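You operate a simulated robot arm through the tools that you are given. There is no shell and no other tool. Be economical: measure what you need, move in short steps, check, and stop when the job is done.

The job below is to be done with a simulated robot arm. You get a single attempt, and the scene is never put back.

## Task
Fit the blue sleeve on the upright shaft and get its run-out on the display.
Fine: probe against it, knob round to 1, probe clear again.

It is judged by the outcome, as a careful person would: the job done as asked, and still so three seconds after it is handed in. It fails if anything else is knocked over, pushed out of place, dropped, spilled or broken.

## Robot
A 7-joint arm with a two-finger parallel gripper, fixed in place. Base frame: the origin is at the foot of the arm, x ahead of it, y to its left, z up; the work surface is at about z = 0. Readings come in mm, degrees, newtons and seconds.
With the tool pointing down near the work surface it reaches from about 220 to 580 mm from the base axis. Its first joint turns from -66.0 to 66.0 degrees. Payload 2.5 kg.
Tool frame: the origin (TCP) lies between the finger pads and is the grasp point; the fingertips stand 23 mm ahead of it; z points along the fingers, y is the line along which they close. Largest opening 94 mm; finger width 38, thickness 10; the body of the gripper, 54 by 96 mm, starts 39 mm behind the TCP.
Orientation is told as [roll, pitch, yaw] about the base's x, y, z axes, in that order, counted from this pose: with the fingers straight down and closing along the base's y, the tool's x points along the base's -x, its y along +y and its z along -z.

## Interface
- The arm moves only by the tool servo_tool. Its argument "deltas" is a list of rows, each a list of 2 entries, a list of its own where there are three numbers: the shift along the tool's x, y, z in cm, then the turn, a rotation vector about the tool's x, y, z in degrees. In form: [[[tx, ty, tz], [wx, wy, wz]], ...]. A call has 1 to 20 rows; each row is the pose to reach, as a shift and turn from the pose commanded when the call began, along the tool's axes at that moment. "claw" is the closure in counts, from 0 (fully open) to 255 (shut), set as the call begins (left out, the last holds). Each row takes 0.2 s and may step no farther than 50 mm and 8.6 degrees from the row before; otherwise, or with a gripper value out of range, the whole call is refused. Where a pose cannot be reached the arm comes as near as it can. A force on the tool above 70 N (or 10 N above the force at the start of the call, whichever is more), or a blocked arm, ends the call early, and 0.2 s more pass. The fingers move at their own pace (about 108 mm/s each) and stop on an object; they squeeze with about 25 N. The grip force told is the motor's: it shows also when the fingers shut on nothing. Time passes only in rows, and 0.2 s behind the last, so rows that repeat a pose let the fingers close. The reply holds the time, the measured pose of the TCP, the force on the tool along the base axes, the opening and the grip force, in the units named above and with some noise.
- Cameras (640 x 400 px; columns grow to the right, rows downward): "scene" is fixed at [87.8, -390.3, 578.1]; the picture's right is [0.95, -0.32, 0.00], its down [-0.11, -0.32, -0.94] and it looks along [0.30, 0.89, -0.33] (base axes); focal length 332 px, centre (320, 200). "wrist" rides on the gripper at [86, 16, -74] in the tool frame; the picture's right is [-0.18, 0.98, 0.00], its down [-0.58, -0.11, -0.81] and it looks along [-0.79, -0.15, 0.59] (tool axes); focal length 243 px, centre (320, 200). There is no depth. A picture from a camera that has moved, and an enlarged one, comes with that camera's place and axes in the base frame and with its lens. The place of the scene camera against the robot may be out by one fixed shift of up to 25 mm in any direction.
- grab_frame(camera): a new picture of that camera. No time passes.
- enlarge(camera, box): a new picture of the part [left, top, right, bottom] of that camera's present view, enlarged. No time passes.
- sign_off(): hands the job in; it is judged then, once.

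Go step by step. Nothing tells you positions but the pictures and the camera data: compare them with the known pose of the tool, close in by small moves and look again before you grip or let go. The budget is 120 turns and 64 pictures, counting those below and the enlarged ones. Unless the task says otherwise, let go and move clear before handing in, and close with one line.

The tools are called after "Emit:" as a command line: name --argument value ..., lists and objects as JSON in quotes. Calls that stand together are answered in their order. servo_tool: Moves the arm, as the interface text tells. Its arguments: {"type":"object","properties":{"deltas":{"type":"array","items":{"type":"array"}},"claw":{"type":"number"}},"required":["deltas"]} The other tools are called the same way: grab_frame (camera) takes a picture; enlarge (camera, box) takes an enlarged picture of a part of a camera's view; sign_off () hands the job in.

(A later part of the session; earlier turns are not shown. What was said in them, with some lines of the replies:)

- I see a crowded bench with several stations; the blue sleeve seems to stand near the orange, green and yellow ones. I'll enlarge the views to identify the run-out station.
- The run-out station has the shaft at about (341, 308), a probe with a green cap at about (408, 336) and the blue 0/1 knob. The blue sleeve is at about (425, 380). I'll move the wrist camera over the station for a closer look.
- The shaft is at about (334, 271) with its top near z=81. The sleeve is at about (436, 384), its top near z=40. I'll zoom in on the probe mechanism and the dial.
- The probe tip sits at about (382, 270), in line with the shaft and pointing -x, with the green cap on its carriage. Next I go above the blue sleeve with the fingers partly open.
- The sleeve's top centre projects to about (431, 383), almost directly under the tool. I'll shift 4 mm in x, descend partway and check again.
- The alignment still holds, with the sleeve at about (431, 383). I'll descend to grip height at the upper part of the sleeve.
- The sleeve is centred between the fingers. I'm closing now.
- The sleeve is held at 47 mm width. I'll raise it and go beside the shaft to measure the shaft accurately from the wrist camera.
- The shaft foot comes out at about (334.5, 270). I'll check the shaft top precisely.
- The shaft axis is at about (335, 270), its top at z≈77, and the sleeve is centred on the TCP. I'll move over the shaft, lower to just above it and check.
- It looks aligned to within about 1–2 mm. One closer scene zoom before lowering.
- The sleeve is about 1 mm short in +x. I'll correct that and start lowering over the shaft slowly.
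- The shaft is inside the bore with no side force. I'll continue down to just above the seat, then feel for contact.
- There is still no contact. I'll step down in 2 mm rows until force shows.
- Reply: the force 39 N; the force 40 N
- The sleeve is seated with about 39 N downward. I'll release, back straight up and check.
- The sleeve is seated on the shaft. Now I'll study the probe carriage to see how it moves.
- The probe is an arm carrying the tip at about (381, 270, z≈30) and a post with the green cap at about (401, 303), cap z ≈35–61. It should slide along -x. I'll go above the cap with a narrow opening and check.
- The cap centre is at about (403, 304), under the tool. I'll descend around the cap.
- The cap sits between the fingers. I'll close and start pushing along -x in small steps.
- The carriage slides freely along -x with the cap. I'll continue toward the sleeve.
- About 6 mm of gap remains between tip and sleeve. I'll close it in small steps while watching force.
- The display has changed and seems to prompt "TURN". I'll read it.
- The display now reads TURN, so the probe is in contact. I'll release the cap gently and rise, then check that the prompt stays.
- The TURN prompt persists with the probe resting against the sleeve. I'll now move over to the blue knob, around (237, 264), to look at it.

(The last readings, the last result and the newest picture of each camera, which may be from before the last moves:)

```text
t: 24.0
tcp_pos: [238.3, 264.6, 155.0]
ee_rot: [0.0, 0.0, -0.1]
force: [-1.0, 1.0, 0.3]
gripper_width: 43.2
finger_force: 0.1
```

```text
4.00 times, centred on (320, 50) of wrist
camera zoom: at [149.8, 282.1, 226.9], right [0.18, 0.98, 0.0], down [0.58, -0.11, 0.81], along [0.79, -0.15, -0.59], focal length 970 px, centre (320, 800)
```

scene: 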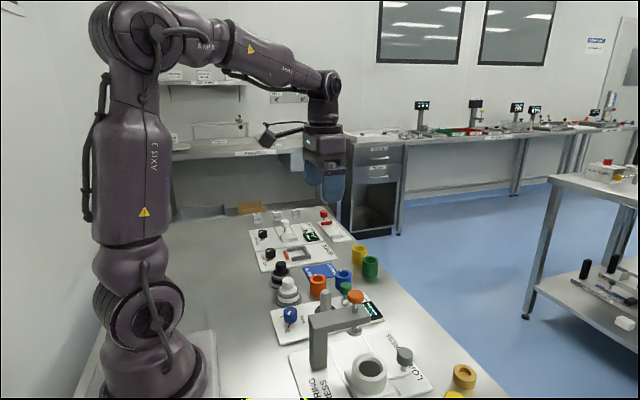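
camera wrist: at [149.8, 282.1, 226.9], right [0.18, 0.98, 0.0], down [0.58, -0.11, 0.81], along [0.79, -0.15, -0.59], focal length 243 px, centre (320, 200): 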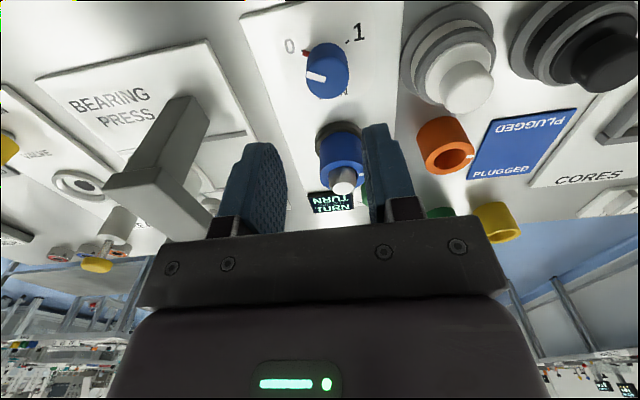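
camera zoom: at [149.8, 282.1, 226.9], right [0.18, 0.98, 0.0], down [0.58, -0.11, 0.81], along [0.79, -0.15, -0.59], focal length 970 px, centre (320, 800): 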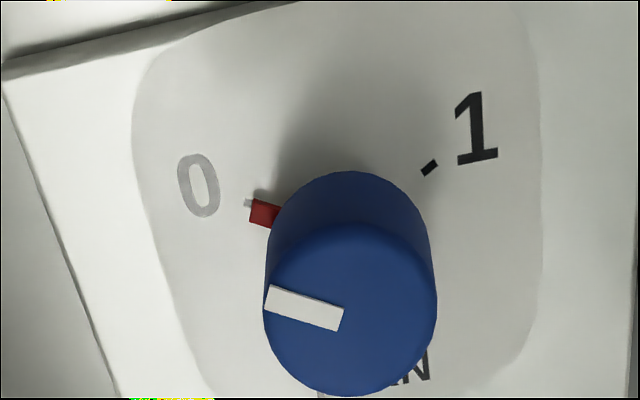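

The dial shows 0 at upper-left and 1 at upper-right, so the turn is about 134° clockwise from above. The knob is centred at about (242, 270) with its top near z=40. I'll pre-rotate the tool by -67° above it and lower partway.

Emit:
servo_tool --deltas '[[[-0.1, 0.1, 0.6], [0, 0, -8.4]], [[-0.2, 0.2, 1.2], [0, 0, -16.8]], [[-0.3, 0.3, 1.8], [0, 0, -25.2]], [[-0.43, 0.4, 2.4], [0, 0, -33.6]], [[-0.43, 0.56, 3.2], [0, 0, -42]], [[-0.43, 0.56, 4], [0, 0, -50.4]], [[-0.43, 0.56, 4.5], [0, 0, -58.8]], [[-0.43, 0.56, 5], [0, 0, -67]], [[-0.43, 0.56, 5], [0, 0, -67]]]' --claw 119

Emit:
grab_frame --camera "wrist"

Emit:
enlarge --camera "scene" --box '[220, 240, 380, 340]'

```text
t: 26.0
tcp_pos: [241.3, 269.7, 102.9]
ee_rot: [0.0, 0.0, 67.1]
force: [0.3, -0.1, -0.1]
gripper_width: 49.9
finger_force: 0.1
```

```text
18 pictures are left
camera wrist: at [192.3, 197.5, 176.2], right [-0.83, 0.55, 0.0], down [0.33, 0.49, 0.81], along [0.45, 0.67, -0.59], focal length 243 px, centre (320, 200)
```

wrist: 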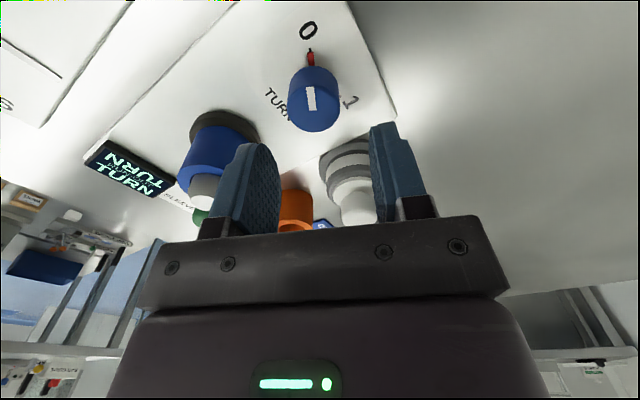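

```text
4.00 times, centred on (300, 290) of scene
camera zoom: at [87.8, -390.3, 578.1], right [0.95, -0.32, 0.0], down [-0.11, -0.32, -0.94], along [0.3, 0.89, -0.33], focal length 1328 px, centre (400, -160)
```

zoom: 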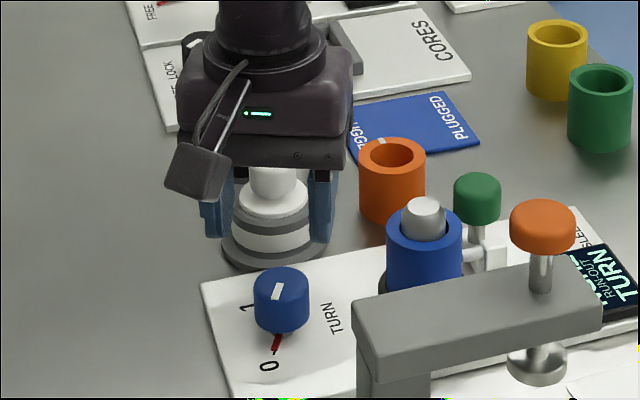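

The knob centre refines to about (244.5, 269.5), top near z=37, and the white mark lines up with the 0 mark. I'll correct the centring, go down to just above it and check.

Emit:
servo_tool --deltas '[[[-0.07, -0.26, 1.2], [0, 0, 0]], [[-0.07, -0.26, 2.4], [0, 0, 0]], [[-0.07, -0.26, 3.6], [0, 0, 0]], [[-0.07, -0.26, 3.6], [0, 0, 0]]]'

Emit:
enlarge --camera "wrist" --box '[200, 60, 440, 260]'

Emit:
enlarge --camera "scene" --box '[250, 270, 346, 330]'

```text
t: 27.0
tcp_pos: [244.4, 269.6, 67.0]
ee_rot: [0.0, -0.1, 66.9]
force: [-0.9, -0.4, 0.3]
gripper_width: 50.1
finger_force: 0.0
```

```text
2.00 times, centred on (320, 160) of wrist
camera zoom: at [194.3, 196.6, 140.1], right [-0.83, 0.55, 0.0], down [0.33, 0.49, 0.81], along [0.45, 0.67, -0.59], focal length 485 px, centre (320, 280)
```

zoom: 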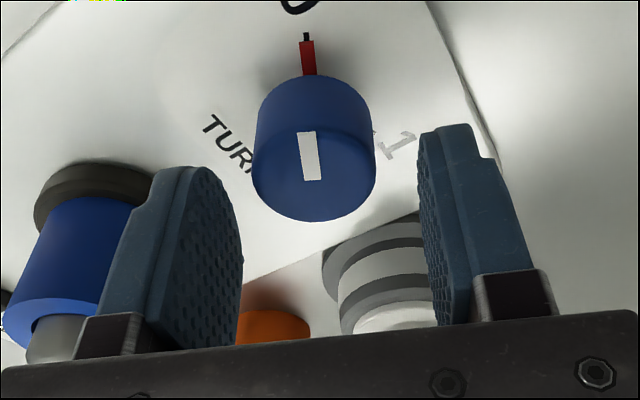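

```text
6.67 times, centred on (298, 300) of scene
camera zoom: at [87.8, -390.3, 578.1], right [0.95, -0.32, 0.0], down [-0.11, -0.32, -0.94], along [0.3, 0.89, -0.33], focal length 2214 px, centre (467, -467)
```

zoom: 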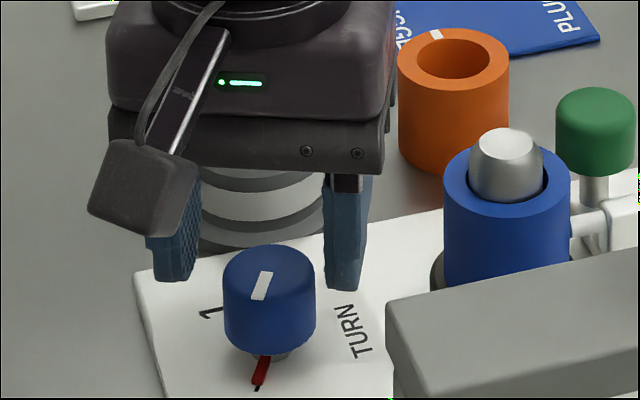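

The centring is within about 1 mm. I'll descend to the gripping height around the knob.

Emit:
servo_tool --deltas '[[[0, -0.08, 0.8], [0, 0, 0]], [[0, -0.08, 1.6], [0, 0, 0]], [[0, -0.08, 2.4], [0, 0, 0]], [[0, -0.08, 2.4], [0, 0, 0]]]'

Emit:
enlarge --camera "wrist" --box '[200, 60, 440, 260]'

Emit:
enlarge --camera "scene" --box '[250, 270, 346, 330]'

```text
t: 28.0
tcp_pos: [244.2, 269.6, 43.0]
ee_rot: [0.0, 0.0, 67.0]
force: [0.4, 0.9, -0.2]
gripper_width: 50.2
finger_force: 0.0
```

```text
2.00 times, centred on (320, 160) of wrist
camera zoom: at [195.3, 196.4, 116.3], right [-0.83, 0.55, 0.0], down [0.33, 0.49, 0.81], along [0.45, 0.67, -0.59], focal length 485 px, centre (320, 280)
```

zoom: 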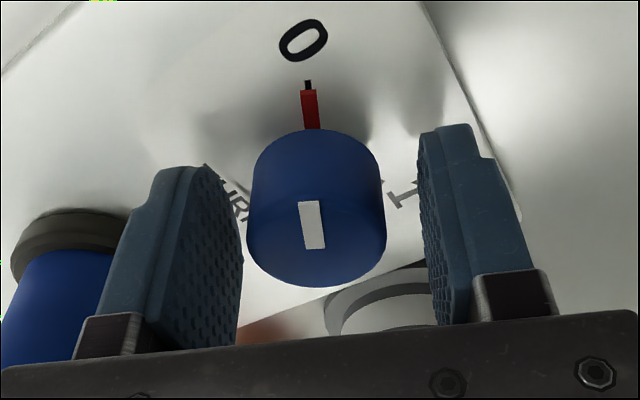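

```text
6.67 times, centred on (298, 300) of scene
camera zoom: at [87.8, -390.3, 578.1], right [0.95, -0.32, 0.0], down [-0.11, -0.32, -0.94], along [0.3, 0.89, -0.33], focal length 2214 px, centre (467, -467)
```

zoom: 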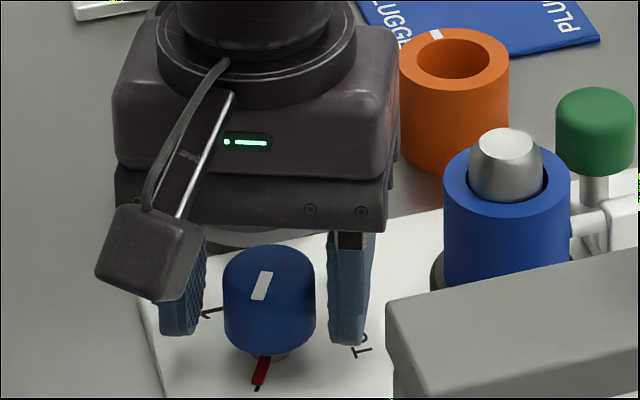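

The fingers straddle the knob, above the pointer. I'll close and turn a first 34° clockwise.

Emit:
servo_tool --deltas '[[[0, 0, 0], [0, 0, 0]], [[0, 0, 0], [0, 0, 0]], [[0, 0, 0], [0, 0, 0]]]' --claw 255

Emit:
servo_tool --deltas '[[[0, 0, 0], [0, 0, 8.5]], [[0, 0, 0], [0, 0, 17]], [[0, 0, 0], [0, 0, 25.5]], [[0, 0, 0], [0, 0, 34]], [[0, 0, 0], [0, 0, 34]]]'

Emit:
enlarge --camera "scene" --box '[250, 270, 346, 330]'

```text
t: 28.8
tcp_pos: [245.4, 269.4, 43.1]
ee_rot: [-0.1, 0.0, 66.9]
force: [12.6, -0.6, -8.5]
gripper_width: 33.4
finger_force: 44.7
```

```text
t: 30.0
tcp_pos: [243.8, 269.1, 42.2]
ee_rot: [0.0, 0.0, 32.9]
force: [15.2, 3.6, -14.9]
gripper_width: 33.3
finger_force: 44.9
```

```text
6.67 times, centred on (298, 300) of scene
camera zoom: at [87.8, -390.3, 578.2], right [0.95, -0.32, 0.0], down [-0.11, -0.32, -0.94], along [0.3, 0.89, -0.33], focal length 2214 px, centre (467, -467)
```

zoom: 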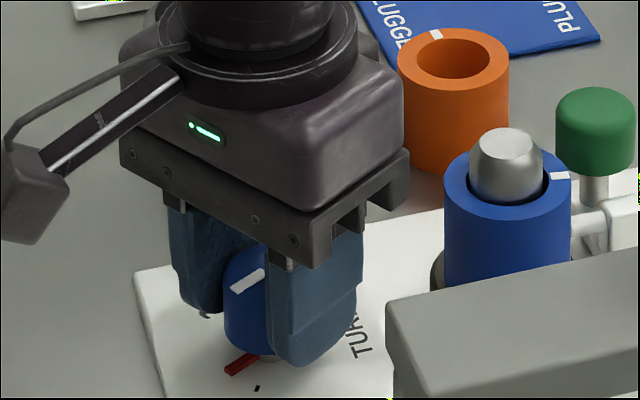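

The knob turns with the gripper and the sleeve rotates. I'll add a small +x correction for the side force and carry on to about 134°.

Emit:
servo_tool --deltas '[[[-0.05, -0.03, 0], [0, 0, 8.3]], [[-0.1, -0.065, 0], [0, 0, 16.6]], [[-0.1, -0.065, 0], [0, 0, 25]], [[-0.1, -0.065, 0], [0, 0, 33.3]], [[-0.1, -0.065, 0], [0, 0, 41.6]], [[-0.1, -0.065, 0], [0, 0, 50]], [[-0.1, -0.065, 0], [0, 0, 58.3]], [[-0.1, -0.065, 0], [0, 0, 66.6]], [[-0.1, -0.065, 0], [0, 0, 75]], [[-0.1, -0.065, 0], [0, 0, 83.3]], [[-0.1, -0.065, 0], [0, 0, 91.6]], [[-0.1, -0.065, 0], [0, 0, 98]], [[-0.1, -0.065, 0], [0, 0, 98]]]'

Emit:
enlarge --camera "scene" --box '[250, 260, 410, 360]'

Emit:
enlarge --camera "wrist" --box '[200, 60, 440, 260]'

```text
t: 32.8
tcp_pos: [246.9, 268.7, 44.0]
ee_rot: [-0.1, -0.1, -65.1]
force: [-3.2, 3.2, 5.0]
gripper_width: 33.9
finger_force: 44.7
```

```text
4.00 times, centred on (330, 310) of scene
camera zoom: at [87.8, -390.4, 578.1], right [0.95, -0.32, 0.0], down [-0.11, -0.32, -0.94], along [0.3, 0.89, -0.33], focal length 1328 px, centre (280, -240)
```

zoom: 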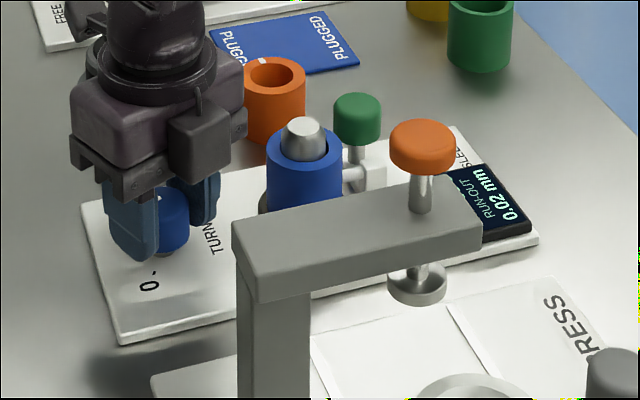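

```text
2.00 times, centred on (320, 160) of wrist
camera zoom: at [224.3, 354.2, 116.3], right [0.97, 0.25, 0.0], down [0.14, -0.57, 0.81], along [0.2, -0.78, -0.59], focal length 485 px, centre (320, 280)
```

zoom: 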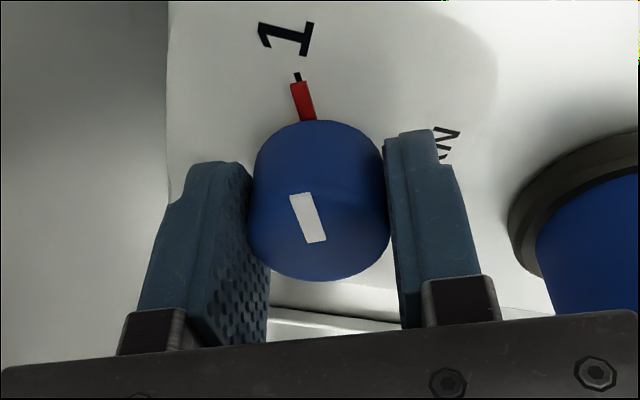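

The pointer is at 1 and the display shows 0.02 mm. I'll release the knob, rise and turn the tool back to yaw 0.

Emit:
servo_tool --deltas '[[[0, 0, 0], [0, 0, 0]], [[0, 0, 0], [0, 0, 0]], [[0, 0, -2], [0, 0, 0]], [[0, 0, -5], [0, 0, 0]], [[0, 0, -9], [0, 0, 0]], [[0, 0, -11], [0, 0, 0]], [[0, 0, -11], [0, 0, -8.3]], [[0, 0, -11], [0, 0, -16.6]], [[0, 0, -11], [0, 0, -25]], [[0, 0, -11], [0, 0, -33.3]], [[0, 0, -11], [0, 0, -41.6]], [[0, 0, -11], [0, 0, -50]], [[0, 0, -11], [0, 0, -58]], [[0, 0, -11], [0, 0, -65]], [[0, 0, -11], [0, 0, -65]]]' --claw 119

```text
t: 36.0
tcp_pos: [246.2, 269.6, 154.3]
ee_rot: [0.0, 0.0, 0.0]
force: [-0.4, -0.4, 0.5]
gripper_width: 50.1
finger_force: 0.0
```

The tool is back at yaw 0 with everything clear. Now I go back above the green cap at (383.5, 304).

Emit:
servo_tool --deltas '[[[-3, 0.8, 0], [0, 0, 0]], [[-6, 1.6, 0], [0, 0, 0]], [[-9, 2.4, 0], [0, 0, 0]], [[-12, 3.2, 0], [0, 0, 0]], [[-13.73, 3.45, 0], [0, 0, 0]], [[-13.73, 3.45, 2], [0, 0, 0]], [[-13.73, 3.45, 5], [0, 0, 0]], [[-13.73, 3.45, 5], [0, 0, 0]]]' --claw 138

Emit:
grab_frame --camera "wrist"

```text
t: 37.8
tcp_pos: [383.5, 304.3, 103.3]
ee_rot: [0.0, 0.0, 0.0]
force: [-1.1, 0.8, -0.8]
gripper_width: 42.8
finger_force: 0.2
```

```text
9 pictures are left
camera wrist: at [296.1, 320.1, 176.4], right [0.18, 0.98, 0.0], down [0.58, -0.11, 0.81], along [0.79, -0.15, -0.59], focal length 243 px, centre (320, 200)
```

wrist: 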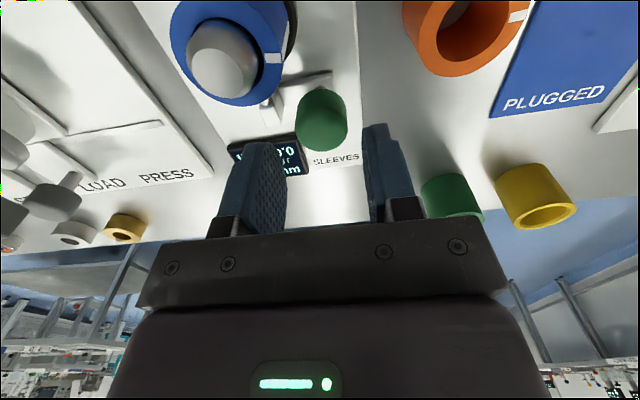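

The cap lines up as before. I'll descend, grip it and check before sliding.

Emit:
servo_tool --deltas '[[[0, 0.03, 1.5], [0, 0, 0]], [[0, 0.03, 3], [0, 0, 0]], [[0, 0.03, 3.95], [0, 0, 0]], [[0, 0.03, 3.95], [0, 0, 0]]]'

Emit:
servo_tool --deltas '[[[0, 0, 0], [0, 0, 0]], [[0, 0, 0], [0, 0, 0]], [[0, 0, 0], [0, 0, 0]]]' --claw 255

Emit:
servo_tool --deltas '[[[-0.3, 0, 0], [0, 0, 0]], [[-0.6, 0, 0], [0, 0, 0]], [[-0.9, 0, 0], [0, 0, 0]], [[-1.2, 0, 0], [0, 0, 0]], [[-1.5, 0, 0], [0, 0, 0]], [[-1.75, 0, 0], [0, 0, 0]], [[-1.75, 0, 0], [0, 0, 0]]]'

Emit:
enlarge --camera "scene" --box '[304, 270, 400, 330]'

```text
t: 38.8
tcp_pos: [383.1, 304.4, 63.7]
ee_rot: [0.0, 0.1, -0.1]
force: [-0.6, 0.5, 0.8]
gripper_width: 42.9
finger_force: 0.1
```

```text
t: 39.6
tcp_pos: [381.8, 303.7, 64.0]
ee_rot: [0.1, 0.0, 0.0]
force: [0.5, -4.9, -0.9]
gripper_width: 31.5
finger_force: 44.7
```

```text
t: 41.2
tcp_pos: [400.4, 303.7, 64.7]
ee_rot: [0.0, 0.0, -0.1]
force: [-1.1, -4.2, 0.4]
gripper_width: 31.7
finger_force: 44.7
```

```text
6.67 times, centred on (352, 300) of scene
camera zoom: at [87.8, -390.3, 578.1], right [0.95, -0.32, 0.0], down [-0.11, -0.32, -0.94], along [0.3, 0.89, -0.33], focal length 2214 px, centre (107, -467)
```

zoom: 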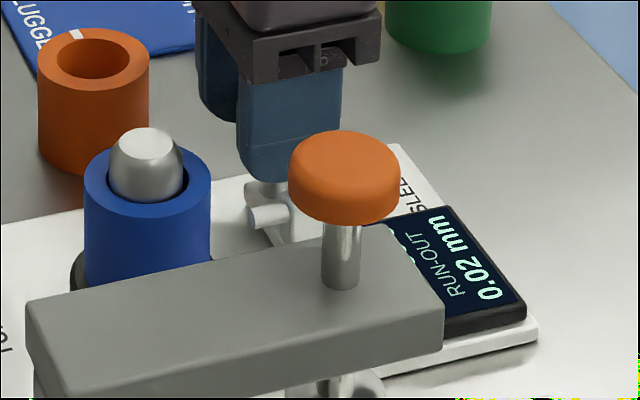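

The probe is back and the reading holds at 0.02 mm. I'll nudge the last millimetre to its original rest, then release and rise.

Emit:
servo_tool --deltas '[[[-0.1, 0, 0], [0, 0, 0]], [[-0.15, 0, 0], [0, 0, 0]], [[-0.15, 0, 0], [0, 0, 0]]]'

Emit:
servo_tool --deltas '[[[0, 0, 0], [0, 0, 0]], [[0, 0, 0], [0, 0, 0]], [[0, 0, -2], [0, 0, 0]], [[0, 0, -5], [0, 0, 0]], [[0, 0, -10], [0, 0, 0]], [[0, 0, -14], [0, 0, 0]], [[0, 0, -14], [0, 0, 0]]]' --claw 138

Emit:
enlarge --camera "scene" --box '[240, 230, 400, 330]'

Emit:
enlarge --camera "scene" --box '[260, 290, 340, 340]'

```text
t: 42.0
tcp_pos: [402.7, 303.8, 64.3]
ee_rot: [-0.1, 0.1, 0.0]
force: [-11.9, -11.0, 5.7]
gripper_width: 31.9
finger_force: 44.6
```

```text
t: 43.6
tcp_pos: [401.6, 304.8, 205.4]
ee_rot: [0.1, 0.0, -0.1]
force: [0.0, 0.2, 0.0]
gripper_width: 43.0
finger_force: 0.0
```

```text
4.00 times, centred on (320, 280) of scene
camera zoom: at [87.8, -390.3, 578.1], right [0.95, -0.32, 0.0], down [-0.11, -0.32, -0.94], along [0.3, 0.89, -0.33], focal length 1328 px, centre (320, -120)
```

zoom: 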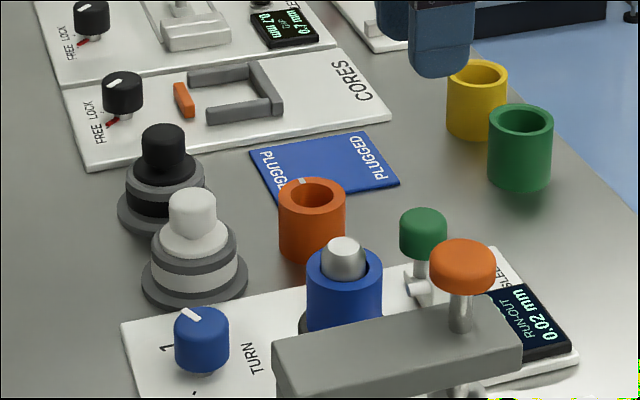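

```text
8.00 times, centred on (300, 315) of scene
camera zoom: at [87.8, -390.3, 578.1], right [0.95, -0.32, 0.0], down [-0.11, -0.32, -0.94], along [0.3, 0.89, -0.33], focal length 2657 px, centre (480, -720)
```

zoom: 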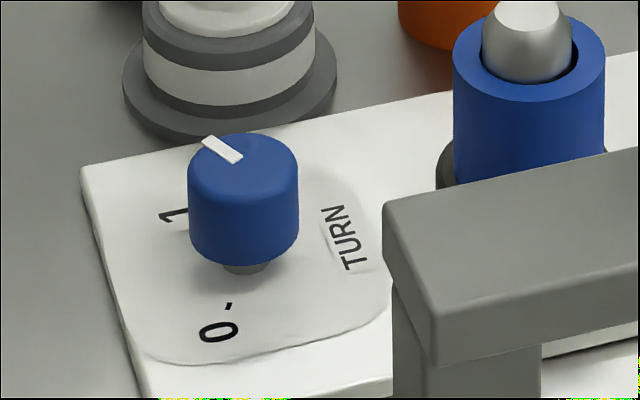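

The sleeve is seated, the probe is clear, the knob is at 1 and the display holds 0.02 mm. Nothing else has moved and the arm is clear, so I'm handing in.

Emit:
sign_off

```text
The job is handed in.
```

The blue sleeve is on the shaft, its run-out reads 0.02 mm on the display, the knob is at 1 and the probe is clear again.
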